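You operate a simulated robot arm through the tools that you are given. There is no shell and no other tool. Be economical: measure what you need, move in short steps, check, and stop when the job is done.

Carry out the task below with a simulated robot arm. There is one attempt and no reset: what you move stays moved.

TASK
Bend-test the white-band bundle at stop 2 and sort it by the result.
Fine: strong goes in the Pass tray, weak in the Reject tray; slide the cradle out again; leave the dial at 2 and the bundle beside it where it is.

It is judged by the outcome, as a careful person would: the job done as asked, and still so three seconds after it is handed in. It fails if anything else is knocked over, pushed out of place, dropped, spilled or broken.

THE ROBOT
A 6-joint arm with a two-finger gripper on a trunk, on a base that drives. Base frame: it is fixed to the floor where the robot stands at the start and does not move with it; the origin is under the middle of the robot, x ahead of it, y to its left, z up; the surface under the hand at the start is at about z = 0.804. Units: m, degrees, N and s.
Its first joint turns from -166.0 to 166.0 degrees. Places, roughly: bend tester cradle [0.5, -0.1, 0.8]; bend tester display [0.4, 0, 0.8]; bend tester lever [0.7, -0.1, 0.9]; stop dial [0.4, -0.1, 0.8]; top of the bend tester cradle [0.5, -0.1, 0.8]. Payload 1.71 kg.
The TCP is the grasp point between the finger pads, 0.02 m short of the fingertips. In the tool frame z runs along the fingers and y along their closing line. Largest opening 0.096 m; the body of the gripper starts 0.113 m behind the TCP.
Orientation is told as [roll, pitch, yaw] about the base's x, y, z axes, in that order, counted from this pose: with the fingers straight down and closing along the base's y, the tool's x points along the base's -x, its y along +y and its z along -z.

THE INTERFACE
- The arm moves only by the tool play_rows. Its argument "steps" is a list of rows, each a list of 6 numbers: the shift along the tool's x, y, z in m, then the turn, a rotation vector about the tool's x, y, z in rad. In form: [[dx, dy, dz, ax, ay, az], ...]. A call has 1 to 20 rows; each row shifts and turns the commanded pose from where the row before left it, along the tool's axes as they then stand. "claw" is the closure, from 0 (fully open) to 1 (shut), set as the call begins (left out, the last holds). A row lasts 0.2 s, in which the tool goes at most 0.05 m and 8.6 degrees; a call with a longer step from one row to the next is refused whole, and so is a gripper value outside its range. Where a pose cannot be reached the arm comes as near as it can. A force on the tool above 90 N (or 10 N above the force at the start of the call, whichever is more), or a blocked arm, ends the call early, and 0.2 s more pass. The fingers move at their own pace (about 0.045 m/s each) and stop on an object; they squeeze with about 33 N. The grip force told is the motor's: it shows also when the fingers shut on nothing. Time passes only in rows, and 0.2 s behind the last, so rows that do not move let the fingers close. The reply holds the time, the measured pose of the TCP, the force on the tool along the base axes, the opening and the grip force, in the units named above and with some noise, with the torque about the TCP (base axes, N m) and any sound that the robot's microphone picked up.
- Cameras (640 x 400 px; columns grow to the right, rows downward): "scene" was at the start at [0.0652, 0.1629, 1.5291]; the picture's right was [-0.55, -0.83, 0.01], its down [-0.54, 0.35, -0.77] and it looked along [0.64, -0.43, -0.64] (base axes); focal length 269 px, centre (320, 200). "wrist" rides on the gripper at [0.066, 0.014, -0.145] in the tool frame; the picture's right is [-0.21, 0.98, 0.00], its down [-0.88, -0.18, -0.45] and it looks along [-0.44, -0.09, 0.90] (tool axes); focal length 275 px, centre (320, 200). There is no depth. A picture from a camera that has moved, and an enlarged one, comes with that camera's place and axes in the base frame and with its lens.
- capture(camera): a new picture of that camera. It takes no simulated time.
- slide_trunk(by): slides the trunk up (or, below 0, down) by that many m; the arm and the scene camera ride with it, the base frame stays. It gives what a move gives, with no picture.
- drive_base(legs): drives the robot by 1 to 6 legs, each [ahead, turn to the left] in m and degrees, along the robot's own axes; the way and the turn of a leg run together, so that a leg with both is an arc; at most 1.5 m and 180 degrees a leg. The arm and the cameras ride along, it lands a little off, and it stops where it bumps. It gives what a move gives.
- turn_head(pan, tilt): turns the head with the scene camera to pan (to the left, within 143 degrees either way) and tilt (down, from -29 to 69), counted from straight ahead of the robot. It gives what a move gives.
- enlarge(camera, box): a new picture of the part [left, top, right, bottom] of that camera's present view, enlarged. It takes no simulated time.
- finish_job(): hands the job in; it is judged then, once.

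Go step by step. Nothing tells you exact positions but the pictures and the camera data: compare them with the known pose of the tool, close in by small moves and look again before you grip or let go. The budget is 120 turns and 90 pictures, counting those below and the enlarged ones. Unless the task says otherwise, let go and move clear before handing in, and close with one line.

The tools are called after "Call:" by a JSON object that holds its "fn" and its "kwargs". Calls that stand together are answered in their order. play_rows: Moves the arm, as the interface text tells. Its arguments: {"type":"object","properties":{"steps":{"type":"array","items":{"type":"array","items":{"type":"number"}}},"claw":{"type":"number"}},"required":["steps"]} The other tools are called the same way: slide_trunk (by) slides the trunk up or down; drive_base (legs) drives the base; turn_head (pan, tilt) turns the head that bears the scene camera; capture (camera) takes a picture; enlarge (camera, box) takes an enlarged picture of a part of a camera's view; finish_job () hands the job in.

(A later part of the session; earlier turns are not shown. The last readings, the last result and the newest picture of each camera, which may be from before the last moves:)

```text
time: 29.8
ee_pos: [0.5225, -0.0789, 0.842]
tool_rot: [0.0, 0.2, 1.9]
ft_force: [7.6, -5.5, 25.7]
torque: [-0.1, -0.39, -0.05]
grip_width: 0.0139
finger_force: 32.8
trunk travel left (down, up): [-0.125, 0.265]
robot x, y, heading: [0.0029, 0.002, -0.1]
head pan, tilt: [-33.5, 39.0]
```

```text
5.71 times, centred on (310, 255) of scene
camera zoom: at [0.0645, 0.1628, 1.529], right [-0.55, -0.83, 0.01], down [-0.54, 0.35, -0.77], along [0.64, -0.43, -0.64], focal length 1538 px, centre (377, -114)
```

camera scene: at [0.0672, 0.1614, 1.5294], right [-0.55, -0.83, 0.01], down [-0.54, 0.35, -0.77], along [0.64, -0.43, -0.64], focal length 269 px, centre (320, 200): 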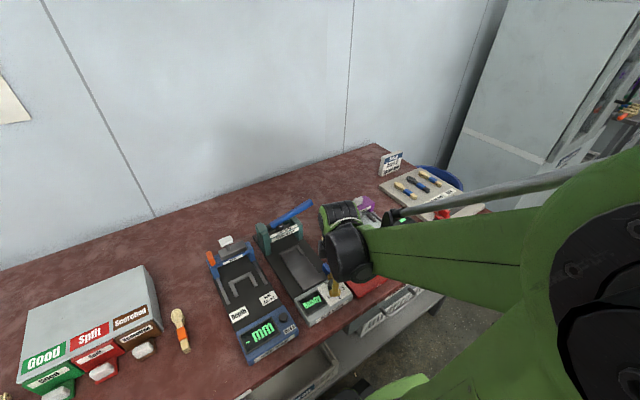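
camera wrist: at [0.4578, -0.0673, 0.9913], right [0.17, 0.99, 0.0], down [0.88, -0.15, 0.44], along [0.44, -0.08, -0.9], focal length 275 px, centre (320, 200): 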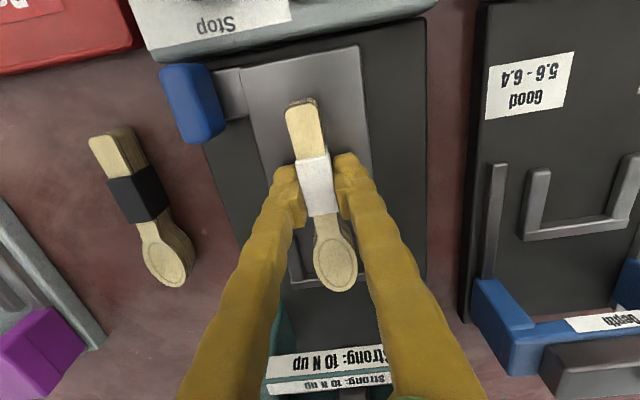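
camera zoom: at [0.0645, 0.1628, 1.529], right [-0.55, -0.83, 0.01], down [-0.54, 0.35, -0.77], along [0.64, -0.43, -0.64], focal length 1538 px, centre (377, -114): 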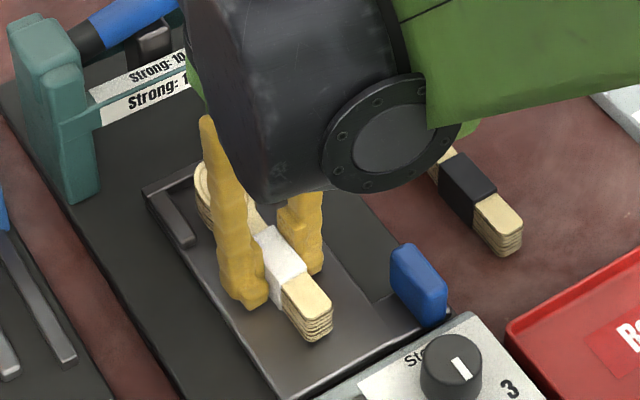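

The bundle lies flat in the nest, head just short of the far stop. Letting go and rising.

Call:
{"fn": "play_rows", "kwargs": {"steps": [[0, 0, 0, 0, 0, 0], [0, 0, 0, 0, 0, 0], [0, 0, 0, 0, 0, 0], [0, 0, -0.02, 0, 0, 0], [0, 0, -0.03, 0, 0, 0], [0, 0, -0.04, 0, 0, 0], [0, 0, -0.04, 0, 0, 0], [0, 0, 0, 0, 0, 0]], "claw": 0.55}}

Call:
{"fn": "capture", "kwargs": {"camera": "wrist"}}

Call:
{"fn": "enlarge", "kwargs": {"camera": "scene", "box": [250, 190, 370, 310]}}

```text
time: 31.6
ee_pos: [0.5258, -0.079, 0.9714]
tool_rot: [0.0, 0.0, 2.0]
ft_force: [-0.4, -0.1, -0.3]
torque: [0.0, -0.01, 0.02]
grip_width: 0.0432
finger_force: 0.0
trunk travel left (down, up): [-0.125, 0.265]
robot x, y, heading: [0.0017, -0.0025, -0.4]
head pan, tilt: [-33.5, 39.0]
```

```text
49 pictures are left
camera wrist: at [0.4603, -0.0682, 1.1163], right [0.17, 0.99, 0.0], down [0.88, -0.15, 0.44], along [0.44, -0.08, -0.9], focal length 275 px, centre (320, 200)
```

wrist: 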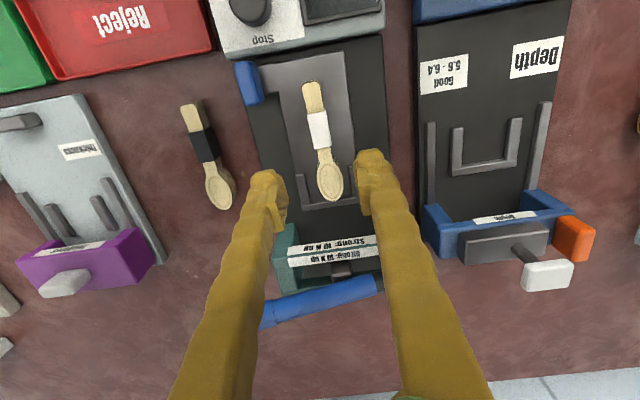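

```text
3.33 times, centred on (310, 250) of scene
camera zoom: at [0.0648, 0.163, 1.5291], right [-0.55, -0.83, 0.01], down [-0.54, 0.35, -0.77], along [0.64, -0.43, -0.64], focal length 897 px, centre (353, 33)
```

zoom: 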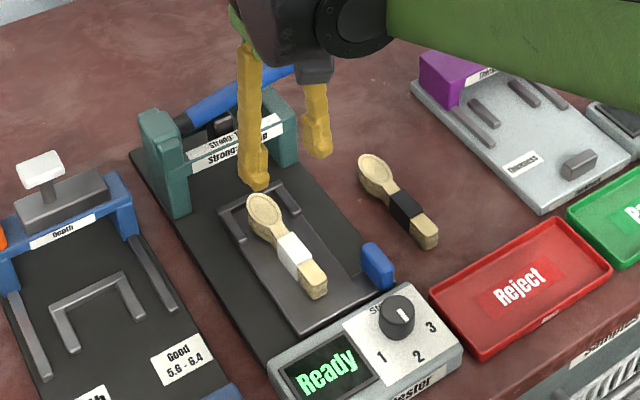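

Bundle is placed. Now the cradle's blue handle at about (0.465, -0.136, 0.84); looking closely before gripping it.

Call:
{"fn": "enlarge", "kwargs": {"camera": "wrist", "box": [210, 30, 310, 130]}}

Call:
{"fn": "enlarge", "kwargs": {"camera": "scene", "box": [330, 245, 390, 305]}}

```text
4.00 times, centred on (260, 80) of wrist
camera zoom: at [0.4603, -0.0682, 1.1163], right [0.17, 0.99, 0.0], down [0.88, -0.15, 0.44], along [0.44, -0.08, -0.9], focal length 1101 px, centre (560, 680)
```

zoom: 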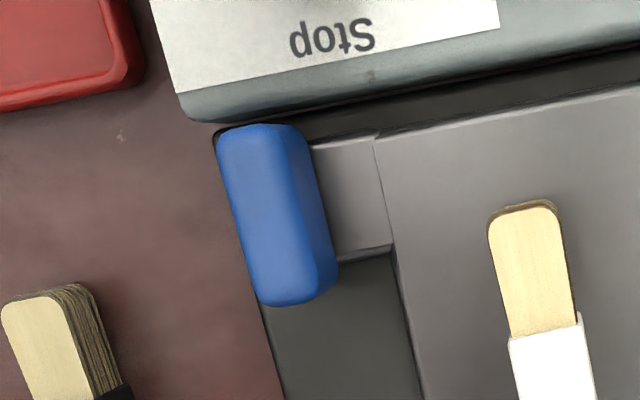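

```text
6.67 times, centred on (360, 275) of scene
camera zoom: at [0.0648, 0.163, 1.5291], right [-0.55, -0.83, 0.01], down [-0.54, 0.35, -0.77], along [0.64, -0.43, -0.64], focal length 1794 px, centre (53, -300)
```

zoom: 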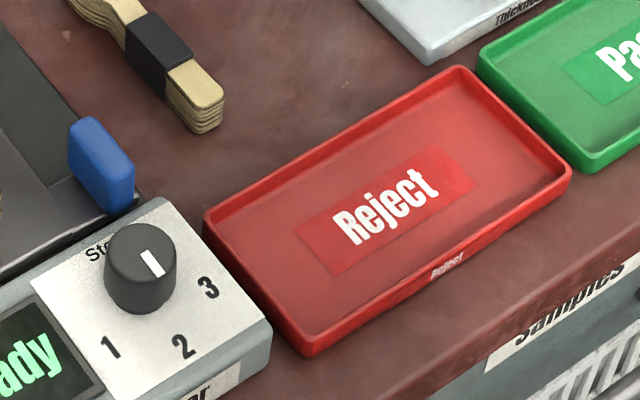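

Call:
{"fn": "play_rows", "kwargs": {"steps": [[0.03, -0.028, 0, 0, 0, 0.035], [0.028, -0.029, 0, 0, 0, 0], [0, 0, 0.04, 0, 0, 0], [0, 0, 0.03, 0, 0, 0], [0, 0, 0, 0, 0, 0]], "claw": 0.55}}

Call:
{"fn": "capture", "kwargs": {"camera": "wrist"}}

```text
time: 32.8
ee_pos: [0.4671, -0.1365, 0.9015]
tool_rot: [0.0, 0.1, 0.0]
ft_force: [0.5, 0.4, 0.2]
torque: [0.01, 0.04, -0.02]
grip_width: 0.0432
finger_force: 0.0
trunk travel left (down, up): [-0.125, 0.265]
robot x, y, heading: [0.0007, -0.0014, -0.2]
head pan, tilt: [-33.5, 39.0]
```

```text
45 pictures are left
camera wrist: at [0.4013, -0.1232, 1.0464], right [0.21, 0.98, 0.0], down [0.88, -0.18, 0.44], along [0.43, -0.09, -0.9], focal length 275 px, centre (320, 200)
```

wrist: 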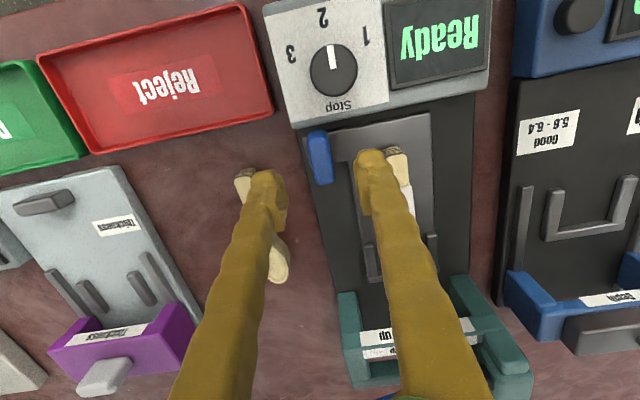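

Call:
{"fn": "play_rows", "kwargs": {"steps": [[0, 0, 0.025, 0, 0, 0], [0, 0, 0.021, 0, 0, 0], [0, 0, 0, 0, 0, 0]]}}

Call:
{"fn": "capture", "kwargs": {"camera": "wrist"}}

```text
time: 33.6
ee_pos: [0.466, -0.1372, 0.8531]
tool_rot: [0.0, 0.1, 0.0]
ft_force: [-0.1, 0.4, -0.6]
torque: [0.0, 0.03, -0.02]
grip_width: 0.0432
finger_force: 0.1
trunk travel left (down, up): [-0.125, 0.265]
robot x, y, heading: [0.0023, 0.0008, -0.1]
head pan, tilt: [-33.5, 39.0]
```

```text
44 pictures are left
camera wrist: at [0.4011, -0.1234, 0.9988], right [0.21, 0.98, 0.0], down [0.88, -0.18, 0.44], along [0.43, -0.09, -0.9], focal length 275 px, centre (320, 200)
```

wrist: 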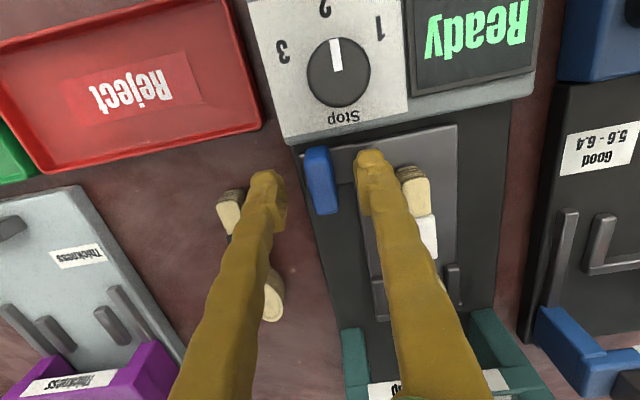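

Handle is between the fingers, clear of the bundles. Closing on it.

Call:
{"fn": "play_rows", "kwargs": {"steps": [[0, 0, 0, 0, 0, 0], [0, 0, 0, 0, 0, 0], [0, 0, 0, 0, 0, 0], [0, 0, 0, 0, 0, 0]], "claw": 1}}

```text
time: 34.6
ee_pos: [0.4647, -0.1357, 0.8536]
tool_rot: [0.1, 0.2, -0.1]
ft_force: [0.8, 23.3, -9.2]
torque: [0.29, -0.17, 0.03]
grip_width: 0.0151
finger_force: 34.5
trunk travel left (down, up): [-0.125, 0.265]
robot x, y, heading: [0.0008, 0.0005, 0.0]
head pan, tilt: [-33.5, 39.0]
```

Call:
{"fn": "play_rows", "kwargs": {"steps": [[0, 0.002, 0, 0, 0, 0], [-0.01, 0, 0, 0, 0, 0], [-0.01, 0, 0, 0, 0, 0], [-0.01, 0, 0, 0, 0, 0], [0, 0, 0, 0, 0, 0]]}}

Call:
{"fn": "capture", "kwargs": {"camera": "wrist"}}

```text
time: 35.8
ee_pos: [0.4967, -0.1351, 0.8556]
tool_rot: [0.0, 0.2, 0.0]
ft_force: [0.0, -6.4, -24.2]
torque: [-0.05, -0.06, -0.06]
grip_width: 0.0151
finger_force: 35.0
trunk travel left (down, up): [-0.125, 0.265]
robot x, y, heading: [-0.0, 0.0021, 0.2]
head pan, tilt: [-33.5, 39.0]
```

```text
43 pictures are left
camera wrist: at [0.431, -0.1219, 0.9994], right [0.21, 0.98, 0.0], down [0.88, -0.18, 0.44], along [0.43, -0.09, -0.9], focal length 275 px, centre (320, 200)
```

wrist: 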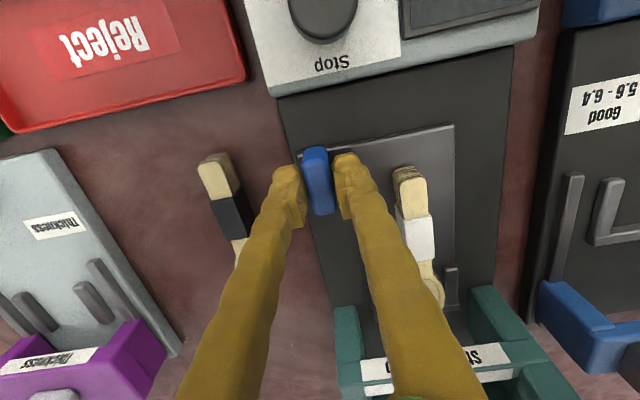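

The cradle slides with the handle. Continuing.

Call:
{"fn": "play_rows", "kwargs": {"steps": [[-0.01, 0, 0.0015, 0, 0, 0], [-0.01, 0, 0, 0, 0, 0], [-0.01, 0, 0, 0, 0, 0], [-0.01, 0, 0, 0, 0, 0], [0, 0, 0, 0, 0, 0]]}}

Call:
{"fn": "capture", "kwargs": {"camera": "wrist"}}

Call:
{"fn": "enlarge", "kwargs": {"camera": "scene", "box": [230, 180, 370, 300]}}

```text
time: 37.0
ee_pos: [0.5357, -0.1357, 0.8542]
tool_rot: [-0.1, 0.1, 0.1]
ft_force: [1.9, -13.7, 24.2]
torque: [-0.22, -0.01, 0.02]
grip_width: 0.015
finger_force: 34.7
trunk travel left (down, up): [-0.125, 0.265]
robot x, y, heading: [0.0031, 0.002, 0.1]
head pan, tilt: [-33.5, 39.0]
```

```text
42 pictures are left
camera wrist: at [0.4705, -0.1218, 0.9989], right [0.21, 0.98, 0.0], down [0.88, -0.18, 0.44], along [0.43, -0.09, -0.9], focal length 275 px, centre (320, 200)
```

wrist: 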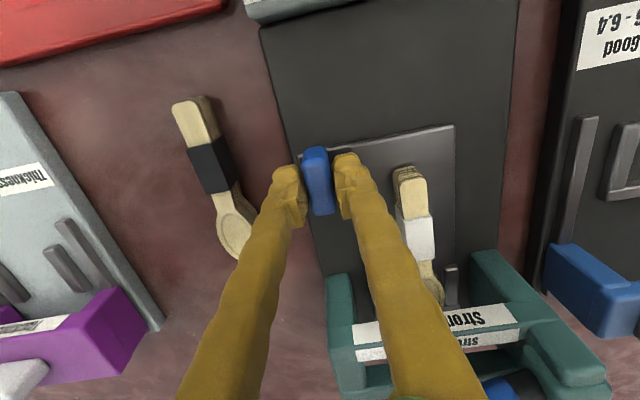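

```text
3.33 times, centred on (300, 240) of scene
camera zoom: at [0.0641, 0.1624, 1.5293], right [-0.55, -0.83, 0.01], down [-0.54, 0.35, -0.77], along [0.64, -0.43, -0.64], focal length 897 px, centre (387, 67)
```

zoom: 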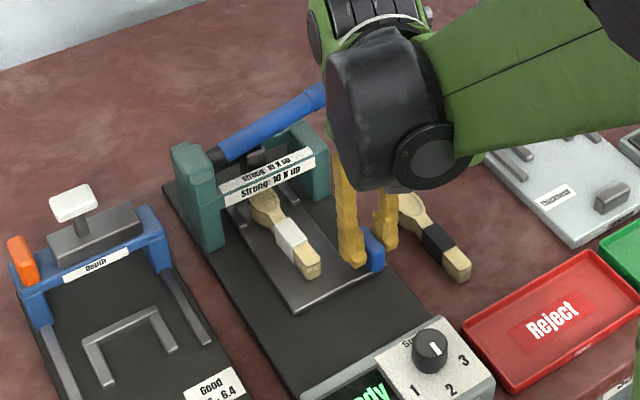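

Call:
{"fn": "play_rows", "kwargs": {"steps": [[-0.01, 0.001, -0.001, 0, 0, 0], [-0.01, 0, 0, 0, 0, 0], [-0.01, 0, 0, 0, 0, 0], [0, 0, 0, 0, 0, 0]]}}

Call:
{"fn": "capture", "kwargs": {"camera": "wrist"}}

Call:
{"fn": "enlarge", "kwargs": {"camera": "scene", "box": [230, 180, 370, 300]}}

```text
time: 38.0
ee_pos: [0.5656, -0.1352, 0.8558]
tool_rot: [0.0, 0.1, -0.2]
ft_force: [1.1, -41.1, 12.1]
torque: [-0.61, 0.15, 0.0]
grip_width: 0.0151
finger_force: 34.9
trunk travel left (down, up): [-0.125, 0.265]
robot x, y, heading: [-0.0003, -0.0074, 0.1]
head pan, tilt: [-33.5, 39.0]
```

```text
40 pictures are left
camera wrist: at [0.5012, -0.1217, 0.9989], right [0.21, 0.98, 0.0], down [0.88, -0.19, 0.44], along [0.43, -0.09, -0.9], focal length 275 px, centre (320, 200)
```

wrist: 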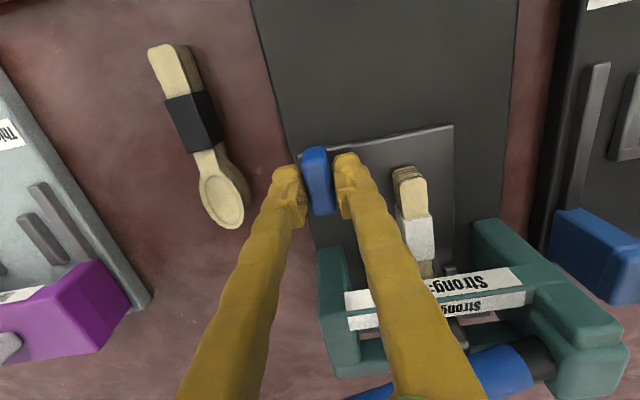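

```text
3.33 times, centred on (300, 240) of scene
camera zoom: at [0.0647, 0.1606, 1.5294], right [-0.55, -0.83, 0.01], down [-0.54, 0.35, -0.77], along [0.64, -0.43, -0.64], focal length 897 px, centre (387, 67)
```

zoom: 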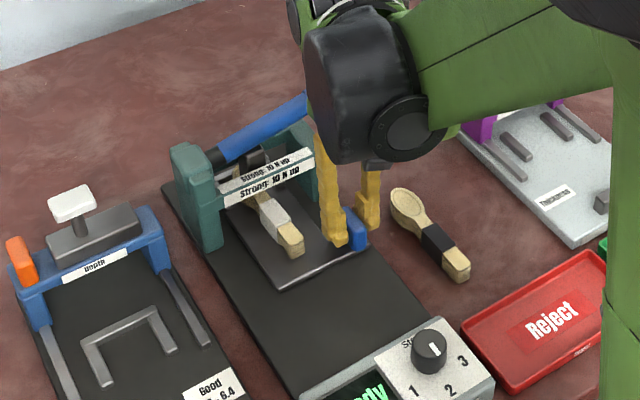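

Call:
{"fn": "play_rows", "kwargs": {"steps": [[-0.008, -0.002, 0.001, 0, 0, 0], [-0.008, 0, 0, 0, 0, 0], [-0.008, 0, 0, 0, 0, 0], [0, 0, 0, 0, 0, 0]]}}

Call:
{"fn": "capture", "kwargs": {"camera": "wrist"}}

```text
time: 39.0
ee_pos: [0.5868, -0.1346, 0.854]
tool_rot: [0.1, 0.2, 0.0]
ft_force: [-25.1, -14.8, -0.6]
torque: [-0.2, 0.37, -0.06]
grip_width: 0.015
finger_force: 34.7
trunk travel left (down, up): [-0.125, 0.265]
robot x, y, heading: [0.0003, 0.0002, 0.2]
head pan, tilt: [-33.5, 39.0]
```

```text
38 pictures are left
camera wrist: at [0.5229, -0.1221, 0.9976], right [0.21, 0.98, 0.0], down [0.88, -0.19, 0.44], along [0.43, -0.09, -0.9], focal length 275 px, centre (320, 200)
```

wrist: 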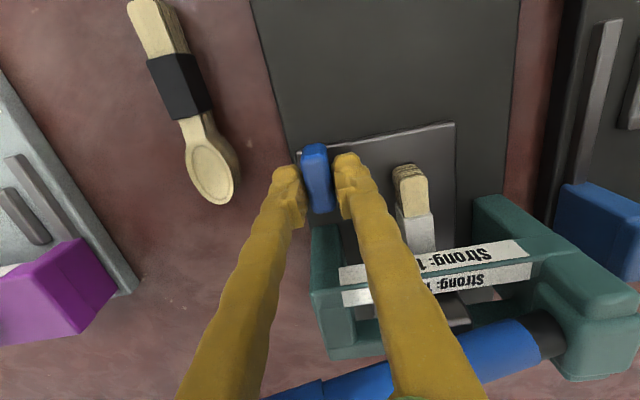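

Resistance along x appears, likely the end stop. One small push to confirm it is fully home.

Call:
{"fn": "play_rows", "kwargs": {"steps": [[-0.003, -0.001, 0, 0, 0, 0], [0, 0, 0, 0, 0, 0]]}}

Call:
{"fn": "enlarge", "kwargs": {"camera": "scene", "box": [230, 180, 370, 300]}}

```text
time: 39.6
ee_pos: [0.592, -0.137, 0.8541]
tool_rot: [0.0, 0.1, 0.1]
ft_force: [-25.6, -2.9, -5.6]
torque: [-0.04, 0.31, -0.03]
grip_width: 0.0151
finger_force: 35.0
trunk travel left (down, up): [-0.125, 0.265]
robot x, y, heading: [-0.0027, -0.0014, 0.2]
head pan, tilt: [-33.5, 39.0]
```

```text
3.33 times, centred on (300, 240) of scene
camera zoom: at [0.0638, 0.1627, 1.5291], right [-0.55, -0.83, 0.01], down [-0.54, 0.35, -0.77], along [0.64, -0.43, -0.64], focal length 897 px, centre (387, 67)
```

zoom: 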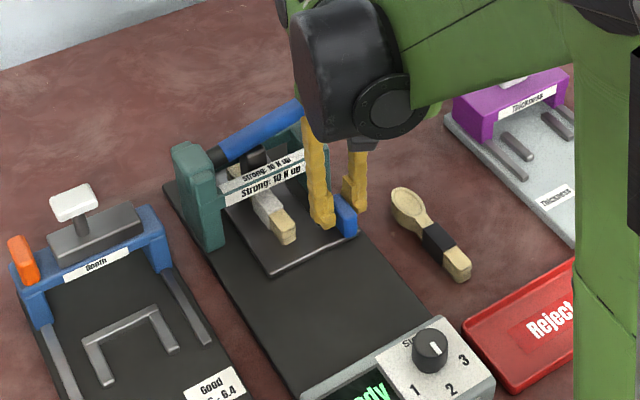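

Call:
{"fn": "play_rows", "kwargs": {"steps": [[-0.004, 0, 0, 0, 0, 0], [0, 0, 0, 0, 0, 0]]}}

```text
time: 40.2
ee_pos: [0.5964, -0.1361, 0.8544]
tool_rot: [0.0, 0.1, -0.1]
ft_force: [-24.1, 4.3, -0.1]
torque: [0.03, 0.39, 0.01]
grip_width: 0.0151
finger_force: 34.4
trunk travel left (down, up): [-0.125, 0.265]
robot x, y, heading: [-0.0004, 0.0014, -0.0]
head pan, tilt: [-33.5, 39.0]
```

Call:
{"fn": "capture", "kwargs": {"camera": "wrist"}}

```text
36 pictures are left
camera wrist: at [0.531, -0.1221, 0.9982], right [0.21, 0.98, 0.0], down [0.88, -0.18, 0.44], along [0.43, -0.09, -0.9], focal length 275 px, centre (320, 200)
```

wrist: 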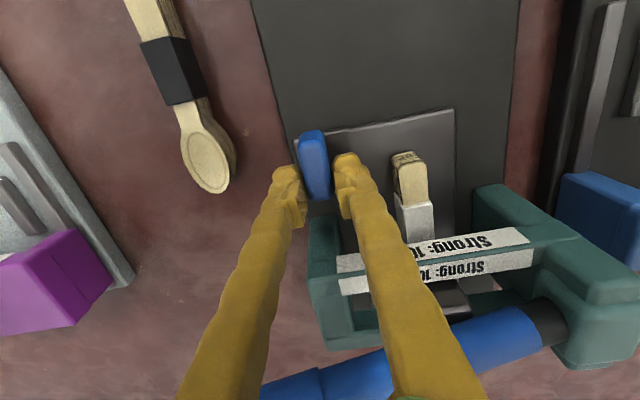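

The cradle is at its end stop (fingers slipped along the handle). Letting go, rising and viewing the lever.

Call:
{"fn": "play_rows", "kwargs": {"steps": [[0, 0, 0, 0, 0, 0], [0, 0, 0, 0, 0, 0], [0, 0, 0, 0, 0, 0], [0, 0, -0.03, 0, 0, 0], [0, 0, -0.04, 0, 0, 0], [0, -0.02, -0.04, 0, 0, 0], [0, -0.03, -0.04, 0, 0, 0], [0, 0, 0, 0, 0, 0]], "claw": 0.55}}

Call:
{"fn": "capture", "kwargs": {"camera": "wrist"}}

Call:
{"fn": "enlarge", "kwargs": {"camera": "scene", "box": [230, 180, 370, 300]}}

```text
time: 42.0
ee_pos: [0.5956, -0.186, 1.0027]
tool_rot: [0.0, 0.1, 0.0]
ft_force: [-0.5, 0.7, 0.0]
torque: [0.01, 0.0, 0.0]
grip_width: 0.0433
finger_force: 0.0
trunk travel left (down, up): [-0.125, 0.265]
robot x, y, heading: [0.0006, 0.001, -0.2]
head pan, tilt: [-33.5, 39.0]
```

```text
35 pictures are left
camera wrist: at [0.5306, -0.172, 1.1473], right [0.21, 0.98, 0.0], down [0.88, -0.18, 0.44], along [0.43, -0.09, -0.9], focal length 275 px, centre (320, 200)
```

wrist: 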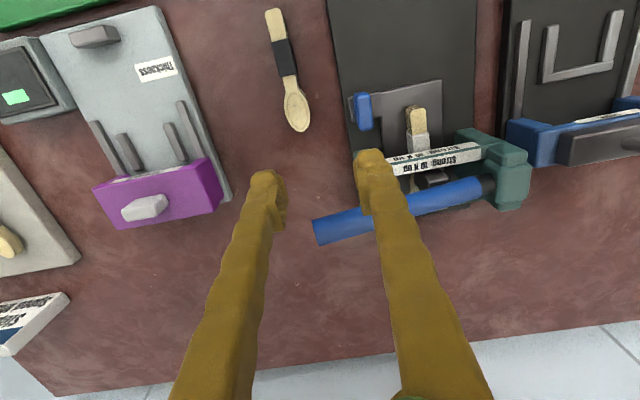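

```text
3.33 times, centred on (300, 240) of scene
camera zoom: at [0.065, 0.163, 1.5291], right [-0.55, -0.83, 0.01], down [-0.54, 0.35, -0.77], along [0.64, -0.43, -0.64], focal length 897 px, centre (387, 67)
```

zoom: 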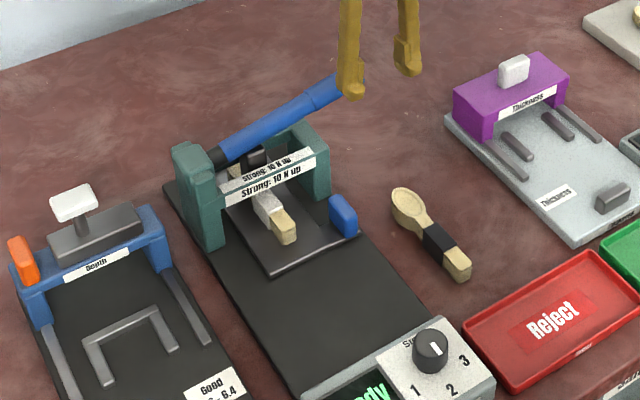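

Lever: hinge about (0.663, -0.042, 0.905), tip about (0.657, -0.198, 0.945). I'll close the fingers and stand above the lever near its tip.

Call:
{"fn": "play_rows", "kwargs": {"steps": [[-0.03, 0.005, 0, 0, 0, 0], [-0.033, 0.006, 0, 0, 0, 0], [0, 0, 0, 0, 0, 0], [0, 0, 0, 0, 0, 0]], "claw": 1}}

Call:
{"fn": "capture", "kwargs": {"camera": "wrist"}}

Call:
{"fn": "enlarge", "kwargs": {"camera": "scene", "box": [240, 170, 360, 260]}}

```text
time: 43.0
ee_pos: [0.6595, -0.1745, 1.0024]
tool_rot: [-0.1, 0.1, 0.1]
ft_force: [-0.9, 0.0, 0.8]
torque: [-0.01, -0.01, -0.02]
grip_width: 0.0
finger_force: 29.6
trunk travel left (down, up): [-0.125, 0.265]
robot x, y, heading: [0.0065, -0.0022, -0.2]
head pan, tilt: [-33.5, 39.0]
```

```text
33 pictures are left
camera wrist: at [0.5945, -0.1612, 1.1469], right [0.21, 0.98, 0.0], down [0.88, -0.18, 0.44], along [0.43, -0.09, -0.9], focal length 275 px, centre (320, 200)
```

wrist: 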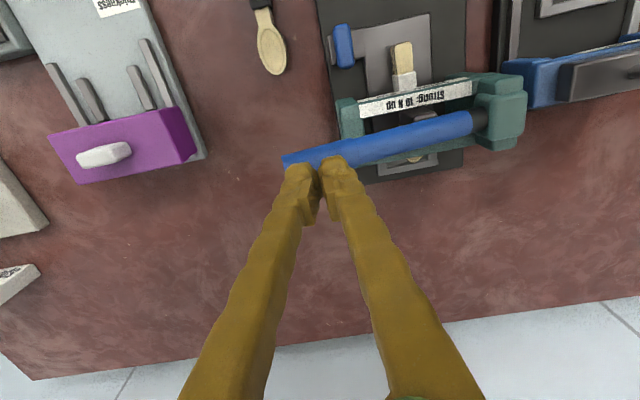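

```text
4.44 times, centred on (300, 215) of scene
camera zoom: at [0.0653, 0.163, 1.5291], right [-0.55, -0.83, 0.01], down [-0.54, 0.35, -0.77], along [0.64, -0.43, -0.64], focal length 1196 px, centre (409, 133)
```

zoom: 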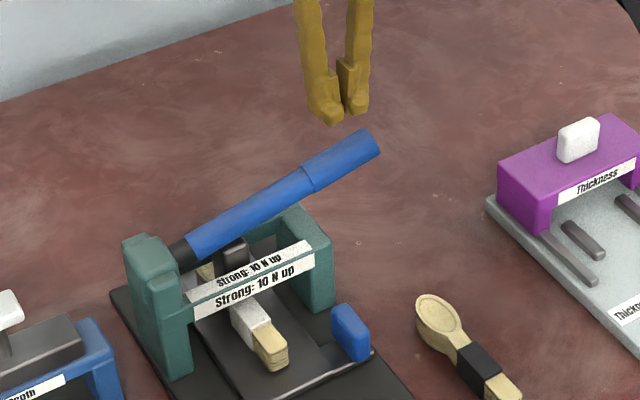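

Aligned over the lever. Pressing down steadily.

Call:
{"fn": "play_rows", "kwargs": {"steps": [[0, 0, 0.015, 0, 0, 0], [0, 0, 0.01, 0, 0, 0], [0, 0, 0.01, 0, 0, 0], [0, 0, 0.01, 0, 0, 0], [0, 0, 0, 0, 0, 0]]}}

Call:
{"fn": "enlarge", "kwargs": {"camera": "scene", "box": [240, 170, 380, 320]}}

```text
time: 44.2
ee_pos: [0.66, -0.1756, 0.9599]
tool_rot: [0.0, 0.0, -0.1]
ft_force: [-0.4, -0.6, 0.6]
torque: [-0.05, -0.02, 0.03]
grip_width: 0.0
finger_force: 29.1
trunk travel left (down, up): [-0.125, 0.265]
robot x, y, heading: [0.0033, -0.0017, -0.1]
head pan, tilt: [-33.5, 39.0]
```

```text
2.67 times, centred on (310, 245) of scene
camera zoom: at [0.0652, 0.163, 1.5291], right [-0.55, -0.83, 0.01], down [-0.54, 0.35, -0.77], along [0.64, -0.43, -0.64], focal length 718 px, centre (347, 80)
```

zoom: 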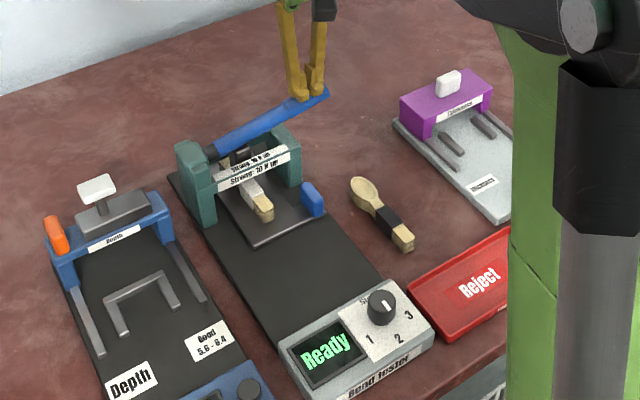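

Call:
{"fn": "play_rows", "kwargs": {"steps": [[0, 0, 0.008, 0, 0, 0], [0, 0, 0.008, 0, 0, 0], [0, 0, 0.008, 0, 0, 0], [0, 0, 0, 0, 0, 0]]}}

Call:
{"fn": "enlarge", "kwargs": {"camera": "scene", "box": [240, 170, 380, 320]}}

```text
time: 45.2
ee_pos: [0.6605, -0.1762, 0.9375]
tool_rot: [-0.1, -0.1, 0.0]
ft_force: [24.9, -13.9, 85.2]
torque: [-0.76, -0.74, 0.14]
grip_width: 0.006
finger_force: 29.3
trunk travel left (down, up): [-0.125, 0.265]
robot x, y, heading: [0.0033, 0.0011, -0.2]
head pan, tilt: [-33.5, 39.0]
```

```text
2.67 times, centred on (310, 245) of scene
camera zoom: at [0.0615, 0.1633, 1.53], right [-0.55, -0.83, 0.01], down [-0.53, 0.35, -0.77], along [0.64, -0.43, -0.64], focal length 718 px, centre (347, 80)
```

zoom: 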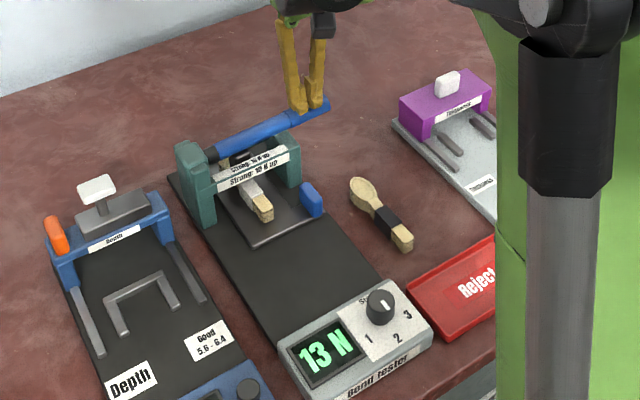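

The display shows 13 N. Zooming in to read it and the lever position.

Call:
{"fn": "enlarge", "kwargs": {"camera": "scene", "box": [290, 260, 410, 320]}}

Call:
{"fn": "enlarge", "kwargs": {"camera": "scene", "box": [290, 190, 370, 250]}}

```text
5.33 times, centred on (350, 290) of scene
camera zoom: at [0.0615, 0.1633, 1.53], right [-0.55, -0.83, 0.01], down [-0.53, 0.35, -0.77], along [0.64, -0.43, -0.64], focal length 1435 px, centre (160, -280)
```

zoom: 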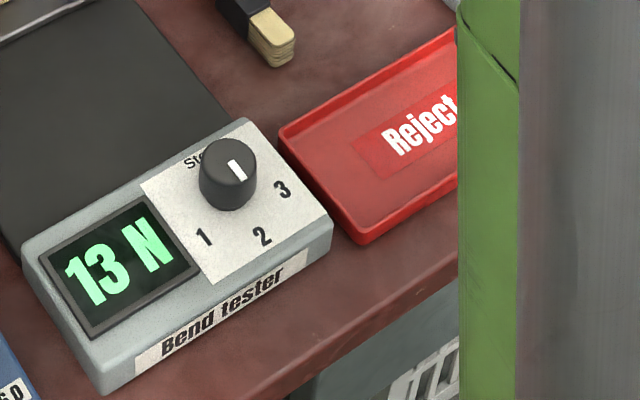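

```text
6.67 times, centred on (330, 220) of scene
camera zoom: at [0.0615, 0.1633, 1.53], right [-0.55, -0.83, 0.01], down [-0.53, 0.35, -0.77], along [0.64, -0.43, -0.64], focal length 1794 px, centre (253, 67)
```

zoom: 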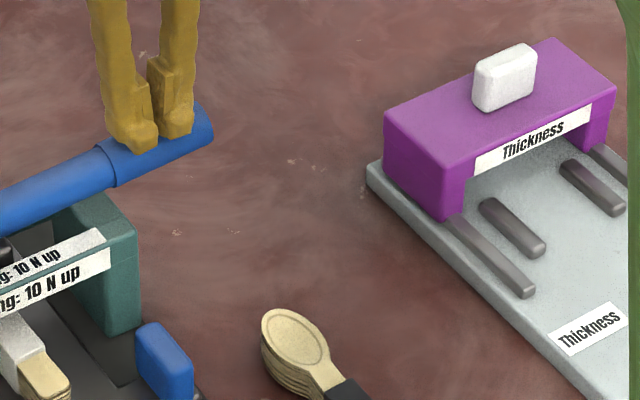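

13 N with the lever hard on its stop: strong. I'll raise off the lever and read again.

Call:
{"fn": "play_rows", "kwargs": {"steps": [[0, 0, -0.01, 0, 0, 0], [0, 0, -0.015, 0, 0, 0], [0, 0, -0.02, 0, 0, 0], [0, 0, -0.03, 0, 0, 0], [0, 0, 0, 0, 0, 0]]}}

Call:
{"fn": "enlarge", "kwargs": {"camera": "scene", "box": [240, 170, 400, 320]}}

```text
time: 46.4
ee_pos: [0.6601, -0.1742, 1.0091]
tool_rot: [0.1, 0.2, 0.1]
ft_force: [0.3, 0.3, -1.1]
torque: [-0.02, 0.01, -0.01]
grip_width: 0.0
finger_force: 29.4
trunk travel left (down, up): [-0.125, 0.265]
robot x, y, heading: [0.0005, -0.0058, -0.1]
head pan, tilt: [-33.5, 39.0]
```

```text
2.67 times, centred on (320, 245) of scene
camera zoom: at [0.065, 0.163, 1.5291], right [-0.55, -0.83, 0.01], down [-0.54, 0.35, -0.77], along [0.64, -0.43, -0.64], focal length 718 px, centre (320, 80)
```

zoom: 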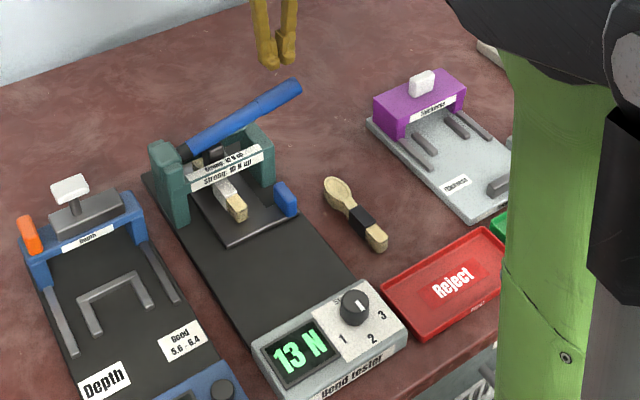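

Reading holds at 13 N, so it is strong and goes to Pass. Now back to the cradle handle to slide it out.

Call:
{"fn": "play_rows", "kwargs": {"steps": [[0.04, 0.01, 0, 0, 0, 0], [0.037, 0.026, 0, 0, 0, 0], [0, 0, 0.04, 0, 0, 0], [0, 0, 0.04, 0, 0, 0], [0, 0, 0, 0, 0, 0]], "claw": 0.55}}

Call:
{"fn": "capture", "kwargs": {"camera": "wrist"}}

```text
time: 47.6
ee_pos: [0.5839, -0.1394, 0.9269]
tool_rot: [0.1, 0.1, -0.1]
ft_force: [0.0, 0.5, 0.3]
torque: [0.01, 0.04, -0.04]
grip_width: 0.043
finger_force: 0.1
trunk travel left (down, up): [-0.125, 0.265]
robot x, y, heading: [-0.0006, -0.0011, -0.0]
head pan, tilt: [-33.5, 39.0]
```

```text
26 pictures are left
camera wrist: at [0.5187, -0.1244, 1.0707], right [0.21, 0.98, 0.0], down [0.88, -0.18, 0.44], along [0.43, -0.09, -0.9], focal length 275 px, centre (320, 200)
```

wrist: 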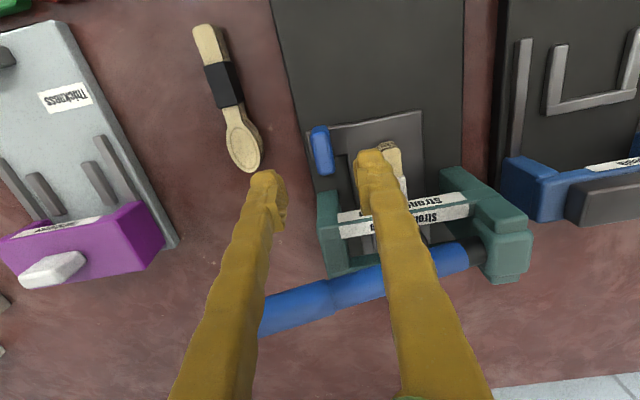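

Call:
{"fn": "play_rows", "kwargs": {"steps": [[0.004, 0.003, 0.03, 0, 0, 0], [0, 0, 0.03, 0, 0, 0], [0, 0, 0.013, 0, 0, 0], [0, 0, 0, 0, 0, 0]]}}

Call:
{"fn": "capture", "kwargs": {"camera": "wrist"}}

```text
time: 48.6
ee_pos: [0.579, -0.1377, 0.8553]
tool_rot: [0.0, 0.1, 0.0]
ft_force: [0.2, -0.2, -1.2]
torque: [-0.01, 0.04, 0.01]
grip_width: 0.0433
finger_force: 0.0
trunk travel left (down, up): [-0.125, 0.265]
robot x, y, heading: [0.0023, 0.002, 0.4]
head pan, tilt: [-33.5, 39.0]
```

```text
25 pictures are left
camera wrist: at [0.5144, -0.1227, 1.0], right [0.21, 0.98, 0.0], down [0.88, -0.18, 0.44], along [0.43, -0.09, -0.9], focal length 275 px, centre (320, 200)
```

wrist: 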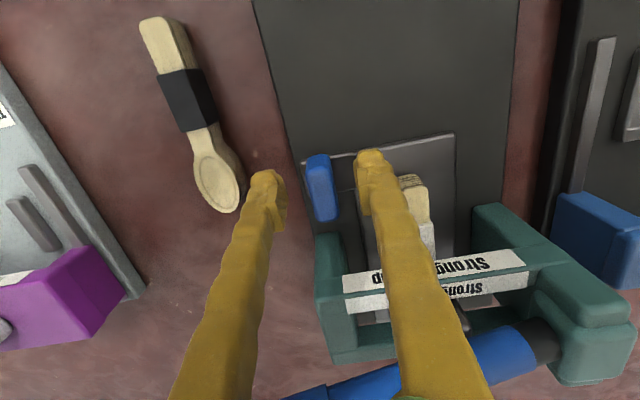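

Well placed. Closing and drawing the cradle out.

Call:
{"fn": "play_rows", "kwargs": {"steps": [[0, 0, 0, 0, 0, 0], [0, 0, 0, 0, 0, 0], [0, 0, 0, 0, 0, 0], [0, 0.001, 0, 0, 0, 0], [0.008, 0, 0, 0, 0, 0], [0.01, 0, 0, 0, 0, 0], [0.01, 0, 0, 0, 0, 0], [0.01, 0, 0, 0, 0, 0], [0, 0, 0, 0, 0, 0]], "claw": 1}}

Call:
{"fn": "capture", "kwargs": {"camera": "wrist"}}

```text
time: 50.6
ee_pos: [0.5407, -0.1342, 0.8564]
tool_rot: [0.0, 0.2, 0.1]
ft_force: [-1.8, -3.8, -24.2]
torque: [-0.05, -0.06, -0.05]
grip_width: 0.0149
finger_force: 35.3
trunk travel left (down, up): [-0.125, 0.265]
robot x, y, heading: [-0.0, -0.0042, -0.4]
head pan, tilt: [-33.5, 39.0]
```

```text
24 pictures are left
camera wrist: at [0.4766, -0.122, 1.0004], right [0.21, 0.98, 0.0], down [0.88, -0.18, 0.44], along [0.43, -0.09, -0.9], focal length 275 px, centre (320, 200)
```

wrist: 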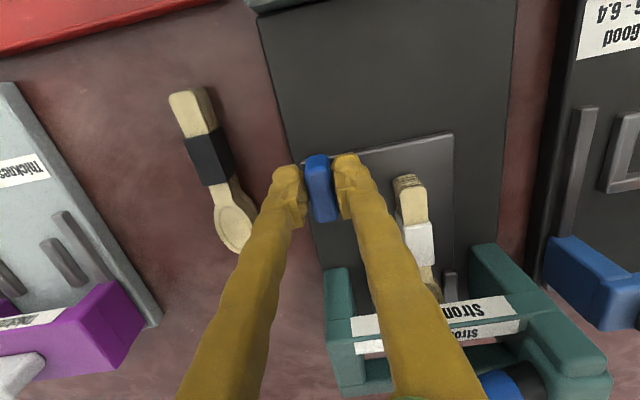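

Call:
{"fn": "play_rows", "kwargs": {"steps": [[0.01, 0, 0.001, 0, 0, 0], [0.01, 0, 0, 0, 0, 0], [0.01, 0, 0, 0, 0, 0], [0.01, 0, 0, 0, 0, 0], [0.01, 0, 0, 0, 0, 0], [0.01, 0, 0, 0, 0, 0], [0.01, 0, 0, 0, 0, 0], [0.006, 0, 0, 0, 0, 0], [0, 0, 0, 0, 0, 0]]}}

Call:
{"fn": "capture", "kwargs": {"camera": "wrist"}}

```text
time: 52.6
ee_pos: [0.4642, -0.1353, 0.8551]
tool_rot: [0.0, 0.1, 0.1]
ft_force: [-1.8, -6.7, 9.7]
torque: [-0.07, -0.26, -0.01]
grip_width: 0.015
finger_force: 35.0
trunk travel left (down, up): [-0.125, 0.265]
robot x, y, heading: [0.0008, 0.0008, -0.2]
head pan, tilt: [-33.5, 39.0]
```

```text
23 pictures are left
camera wrist: at [0.399, -0.1219, 0.9998], right [0.21, 0.98, 0.0], down [0.88, -0.18, 0.44], along [0.43, -0.09, -0.9], focal length 275 px, centre (320, 200)
```

wrist: 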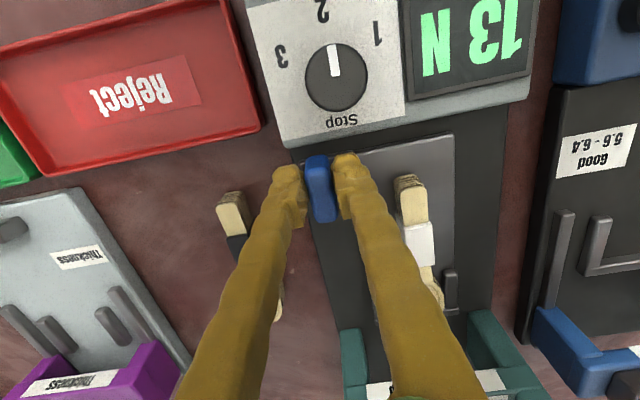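

Call:
{"fn": "play_rows", "kwargs": {"steps": [[0.003, 0, 0, 0, 0, 0], [0.003, 0, 0, 0, 0, 0], [0, 0, 0, 0, 0, 0]]}}

```text
time: 53.4
ee_pos: [0.4598, -0.1349, 0.8552]
tool_rot: [0.1, 0.1, -0.1]
ft_force: [9.1, -4.7, 15.0]
torque: [-0.05, -0.1, 0.01]
grip_width: 0.0149
finger_force: 35.7
trunk travel left (down, up): [-0.125, 0.265]
robot x, y, heading: [0.0038, 0.0016, -0.3]
head pan, tilt: [-33.5, 39.0]
```

Cradle is out at its stop. Releasing, rising, and moving over the bundle.

Call:
{"fn": "play_rows", "kwargs": {"steps": [[0.002, 0, 0, 0, 0, 0], [0, 0, 0, 0, 0, 0], [0, 0, 0, 0, 0, 0]]}}

Call:
{"fn": "play_rows", "kwargs": {"steps": [[0, 0, 0, 0, 0, 0], [0, 0, 0, 0, 0, 0], [0, 0, 0, 0, 0, 0], [0, 0, -0.03, 0, 0, 0], [0, 0, -0.04, 0, 0, 0], [-0.025, 0.025, 0, 0, 0, 0], [-0.025, 0.03, 0, 0, 0, 0], [0, 0, 0, 0, 0, 0]], "claw": 0.55}}

Call:
{"fn": "enlarge", "kwargs": {"camera": "wrist", "box": [220, 60, 420, 260]}}

```text
time: 54.2
ee_pos: [0.4579, -0.1352, 0.854]
tool_rot: [0.1, 0.2, 0.0]
ft_force: [23.5, 0.1, 5.1]
torque: [-0.04, -0.43, 0.01]
grip_width: 0.0148
finger_force: 35.6
trunk travel left (down, up): [-0.125, 0.265]
robot x, y, heading: [-0.0004, 0.0004, -0.2]
head pan, tilt: [-33.5, 39.0]
```

```text
time: 56.0
ee_pos: [0.5062, -0.0802, 0.9243]
tool_rot: [0.0, 0.1, 0.1]
ft_force: [-0.1, -0.1, 0.8]
torque: [0.0, 0.03, 0.0]
grip_width: 0.0432
finger_force: 0.1
trunk travel left (down, up): [-0.125, 0.265]
robot x, y, heading: [-0.0001, -0.0013, -0.0]
head pan, tilt: [-33.5, 39.0]
```

```text
2.00 times, centred on (320, 160) of wrist
camera zoom: at [0.4416, -0.0666, 1.0701], right [0.21, 0.98, 0.0], down [0.88, -0.18, 0.44], along [0.43, -0.09, -0.9], focal length 551 px, centre (320, 280)
```

zoom: 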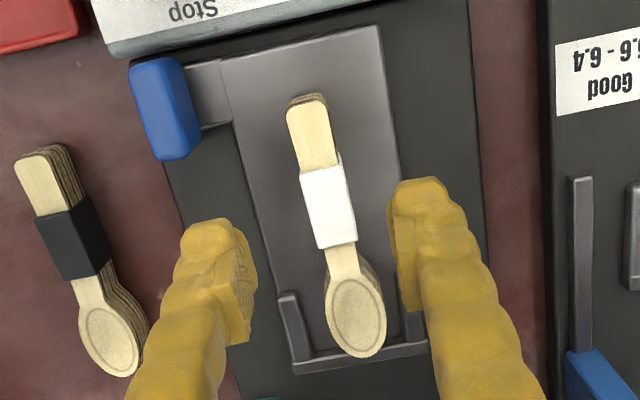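

Bundle sits straight in the cradle, y about -0.079. Lowering to regrip at the band.

Call:
{"fn": "play_rows", "kwargs": {"steps": [[-0.016, 0.001, 0.03, 0, 0, 0], [0, 0, 0.03, 0, 0, 0], [0, 0, 0.015, 0, 0, 0], [0, 0, 0.005, 0, 0, 0], [0, 0, 0, 0, 0, 0]]}}

```text
time: 57.2
ee_pos: [0.5242, -0.0804, 0.8443]
tool_rot: [0.0, 0.1, 0.1]
ft_force: [0.6, -0.8, -0.7]
torque: [-0.01, -0.02, -0.01]
grip_width: 0.0432
finger_force: 0.1
trunk travel left (down, up): [-0.125, 0.265]
robot x, y, heading: [0.0009, -0.0006, -0.0]
head pan, tilt: [-33.5, 39.0]
```

Call:
{"fn": "play_rows", "kwargs": {"steps": [[0, 0, 0.0015, 0, 0, 0], [0, 0, 0.0015, 0, 0, 0], [0, 0, 0, 0, 0, 0]]}}

Call:
{"fn": "capture", "kwargs": {"camera": "wrist"}}

```text
time: 58.0
ee_pos: [0.5226, -0.0796, 0.8415]
tool_rot: [0.0, 0.1, 0.0]
ft_force: [0.4, 0.0, 0.1]
torque: [0.03, -0.04, -0.03]
grip_width: 0.0431
finger_force: 0.2
trunk travel left (down, up): [-0.125, 0.265]
robot x, y, heading: [0.0004, 0.0017, -0.0]
head pan, tilt: [-33.5, 39.0]
```

```text
21 pictures are left
camera wrist: at [0.4579, -0.0659, 0.9867], right [0.21, 0.98, 0.0], down [0.88, -0.18, 0.44], along [0.43, -0.09, -0.9], focal length 275 px, centre (320, 200)
```

wrist: 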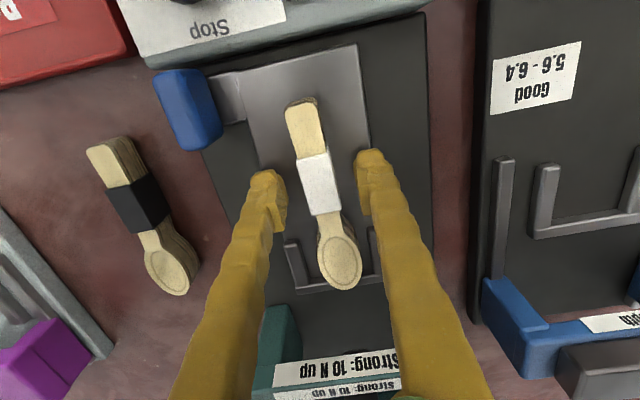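

Call:
{"fn": "play_rows", "kwargs": {"steps": [[0, 0, 0.0015, 0, 0, 0], [0, 0, 0, 0, 0, 0]]}}

Call:
{"fn": "play_rows", "kwargs": {"steps": [[0, 0, 0, 0, 0, 0], [0, 0, 0, 0, 0, 0], [0, 0, 0, 0, 0, 0], [0, 0, 0, 0, 0, 0], [0, 0, -0.008, 0, 0, 0], [0, 0, -0.01, 0, 0, 0], [0, 0, -0.012, 0, 0, 0], [0, 0, -0.012, 0, 0, 0], [0, 0, -0.012, 0, 0, 0], [0, 0, -0.012, 0, 0, 0], [0, 0, -0.012, 0, 0, 0], [0, 0, 0, 0, 0, 0]], "claw": 1}}

Call:
{"fn": "capture", "kwargs": {"camera": "wrist"}}

Call:
{"fn": "capture", "kwargs": {"camera": "scene"}}

```text
time: 58.6
ee_pos: [0.5237, -0.0806, 0.8414]
tool_rot: [0.1, 0.0, 0.1]
ft_force: [3.1, -1.1, 9.5]
torque: [0.03, -0.06, -0.04]
grip_width: 0.0431
finger_force: 0.1
trunk travel left (down, up): [-0.125, 0.265]
robot x, y, heading: [-0.0016, 0.0003, -0.2]
head pan, tilt: [-33.5, 39.0]
```

```text
time: 61.2
ee_pos: [0.523, -0.0792, 0.9189]
tool_rot: [0.0, 0.0, 0.0]
ft_force: [0.5, -0.9, -0.1]
torque: [-0.02, 0.01, 0.0]
grip_width: 0.0138
finger_force: 33.2
trunk travel left (down, up): [-0.125, 0.265]
robot x, y, heading: [0.0041, 0.0007, -0.4]
head pan, tilt: [-33.5, 39.0]
```

```text
20 pictures are left
camera wrist: at [0.4574, -0.0655, 1.0631], right [0.21, 0.98, 0.0], down [0.88, -0.18, 0.44], along [0.43, -0.09, -0.9], focal length 275 px, centre (320, 200)
```

wrist: 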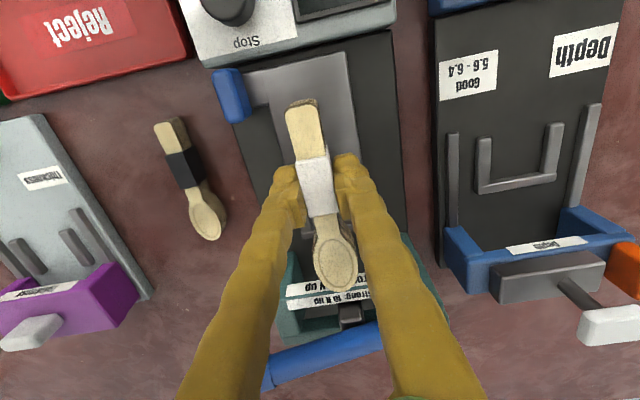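

```text
19 pictures are left
camera scene: at [0.065, 0.163, 1.5291], right [-0.55, -0.83, 0.01], down [-0.54, 0.35, -0.77], along [0.64, -0.43, -0.64], focal length 269 px, centre (320, 200)
```

scene: 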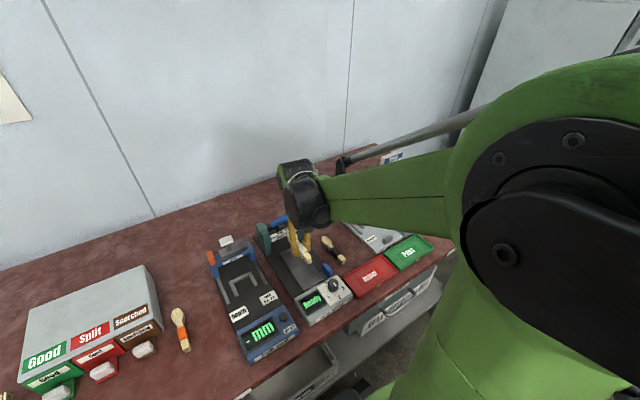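

Bundle held. The Pass tray is about x 0.353–0.435, y -0.51 to -0.34, long side along y; I'll carry the bundle there and turn it -90° to lie along the tray.

Call:
{"fn": "play_rows", "kwargs": {"steps": [[0, 0, -0.015, 0, 0, 0], [0, 0, -0.015, 0, 0, 0], [0.01, -0.0278, 0, 0, 0, 0], [0.011, -0.0278, 0, 0, 0, 0], [0.011, -0.0278, 0, 0, 0, 0], [0.011, -0.0278, 0, 0, 0, 0], [0.011, -0.0278, 0, 0, 0, 0], [0.011, -0.0278, 0, 0, 0, 0], [0.011, -0.0278, 0, 0, 0, 0], [0.011, -0.0278, 0, 0, 0, 0], [0.011, -0.0278, 0, 0, 0, 0], [0.011, -0.0278, 0, 0, 0, 0], [0.01, -0.0278, 0, 0, 0, 0], [0.01, -0.0278, 0, 0, 0, 0], [0, 0, 0, 0, 0, 0]]}}

Call:
{"fn": "play_rows", "kwargs": {"steps": [[0, 0, 0, 0, 0, 0.1], [0, 0, 0, 0, 0, 0.14], [0, 0, 0, 0, 0, 0.14], [0, 0, 0, 0, 0, 0.14], [0, 0, 0, 0, 0, 0.14], [0, 0, 0, 0, 0, 0.14], [0, 0, 0, 0, 0, 0.14], [0, 0, 0, 0, 0, 0.14], [0, 0, 0, 0, 0, 0.14], [0, 0, 0, 0, 0, 0.14], [0, 0, 0, 0, 0, 0.14], [0, 0, 0, 0, 0, 0.07], [0, 0, 0, 0, 0, 0]]}}

Call:
{"fn": "capture", "kwargs": {"camera": "wrist"}}

Call:
{"fn": "capture", "kwargs": {"camera": "scene"}}

```text
time: 64.4
ee_pos: [0.3902, -0.4149, 0.949]
tool_rot: [-0.1, 0.0, 0.0]
ft_force: [0.6, 0.6, -1.2]
torque: [-0.03, 0.03, 0.01]
grip_width: 0.0139
finger_force: 32.6
trunk travel left (down, up): [-0.125, 0.265]
robot x, y, heading: [0.0018, 0.0012, -0.0]
head pan, tilt: [-33.5, 39.0]
```

```text
time: 67.2
ee_pos: [0.3943, -0.4124, 0.9496]
tool_rot: [-0.2, 0.0, -90.0]
ft_force: [-0.2, 0.5, 0.0]
torque: [-0.02, 0.0, 0.05]
grip_width: 0.0138
finger_force: 33.1
trunk travel left (down, up): [-0.125, 0.265]
robot x, y, heading: [-0.002, 0.001, 0.1]
head pan, tilt: [-33.5, 39.0]
```

```text
18 pictures are left
camera wrist: at [0.4084, -0.3471, 1.0936], right [0.98, -0.21, 0.0], down [-0.18, -0.88, 0.45], along [-0.09, -0.44, -0.9], focal length 275 px, centre (320, 200)
```

wrist: 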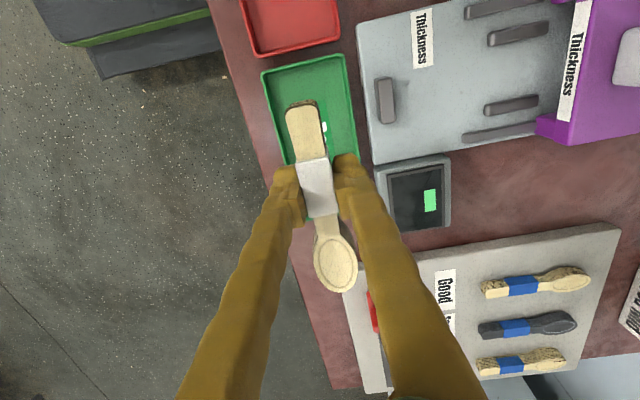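

```text
17 pictures are left
camera scene: at [0.0651, 0.1629, 1.5291], right [-0.55, -0.83, 0.01], down [-0.54, 0.35, -0.77], along [0.64, -0.43, -0.64], focal length 269 px, centre (320, 200)
```

scene: 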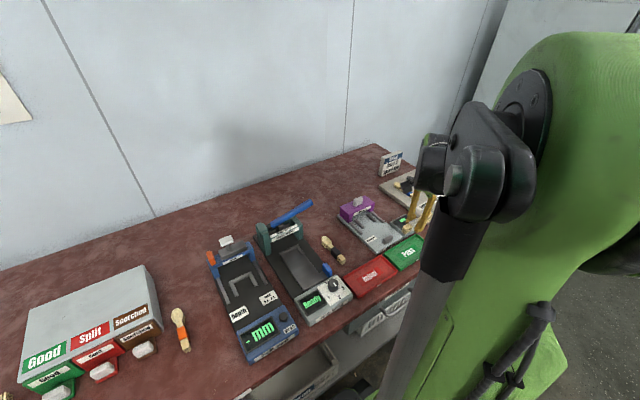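

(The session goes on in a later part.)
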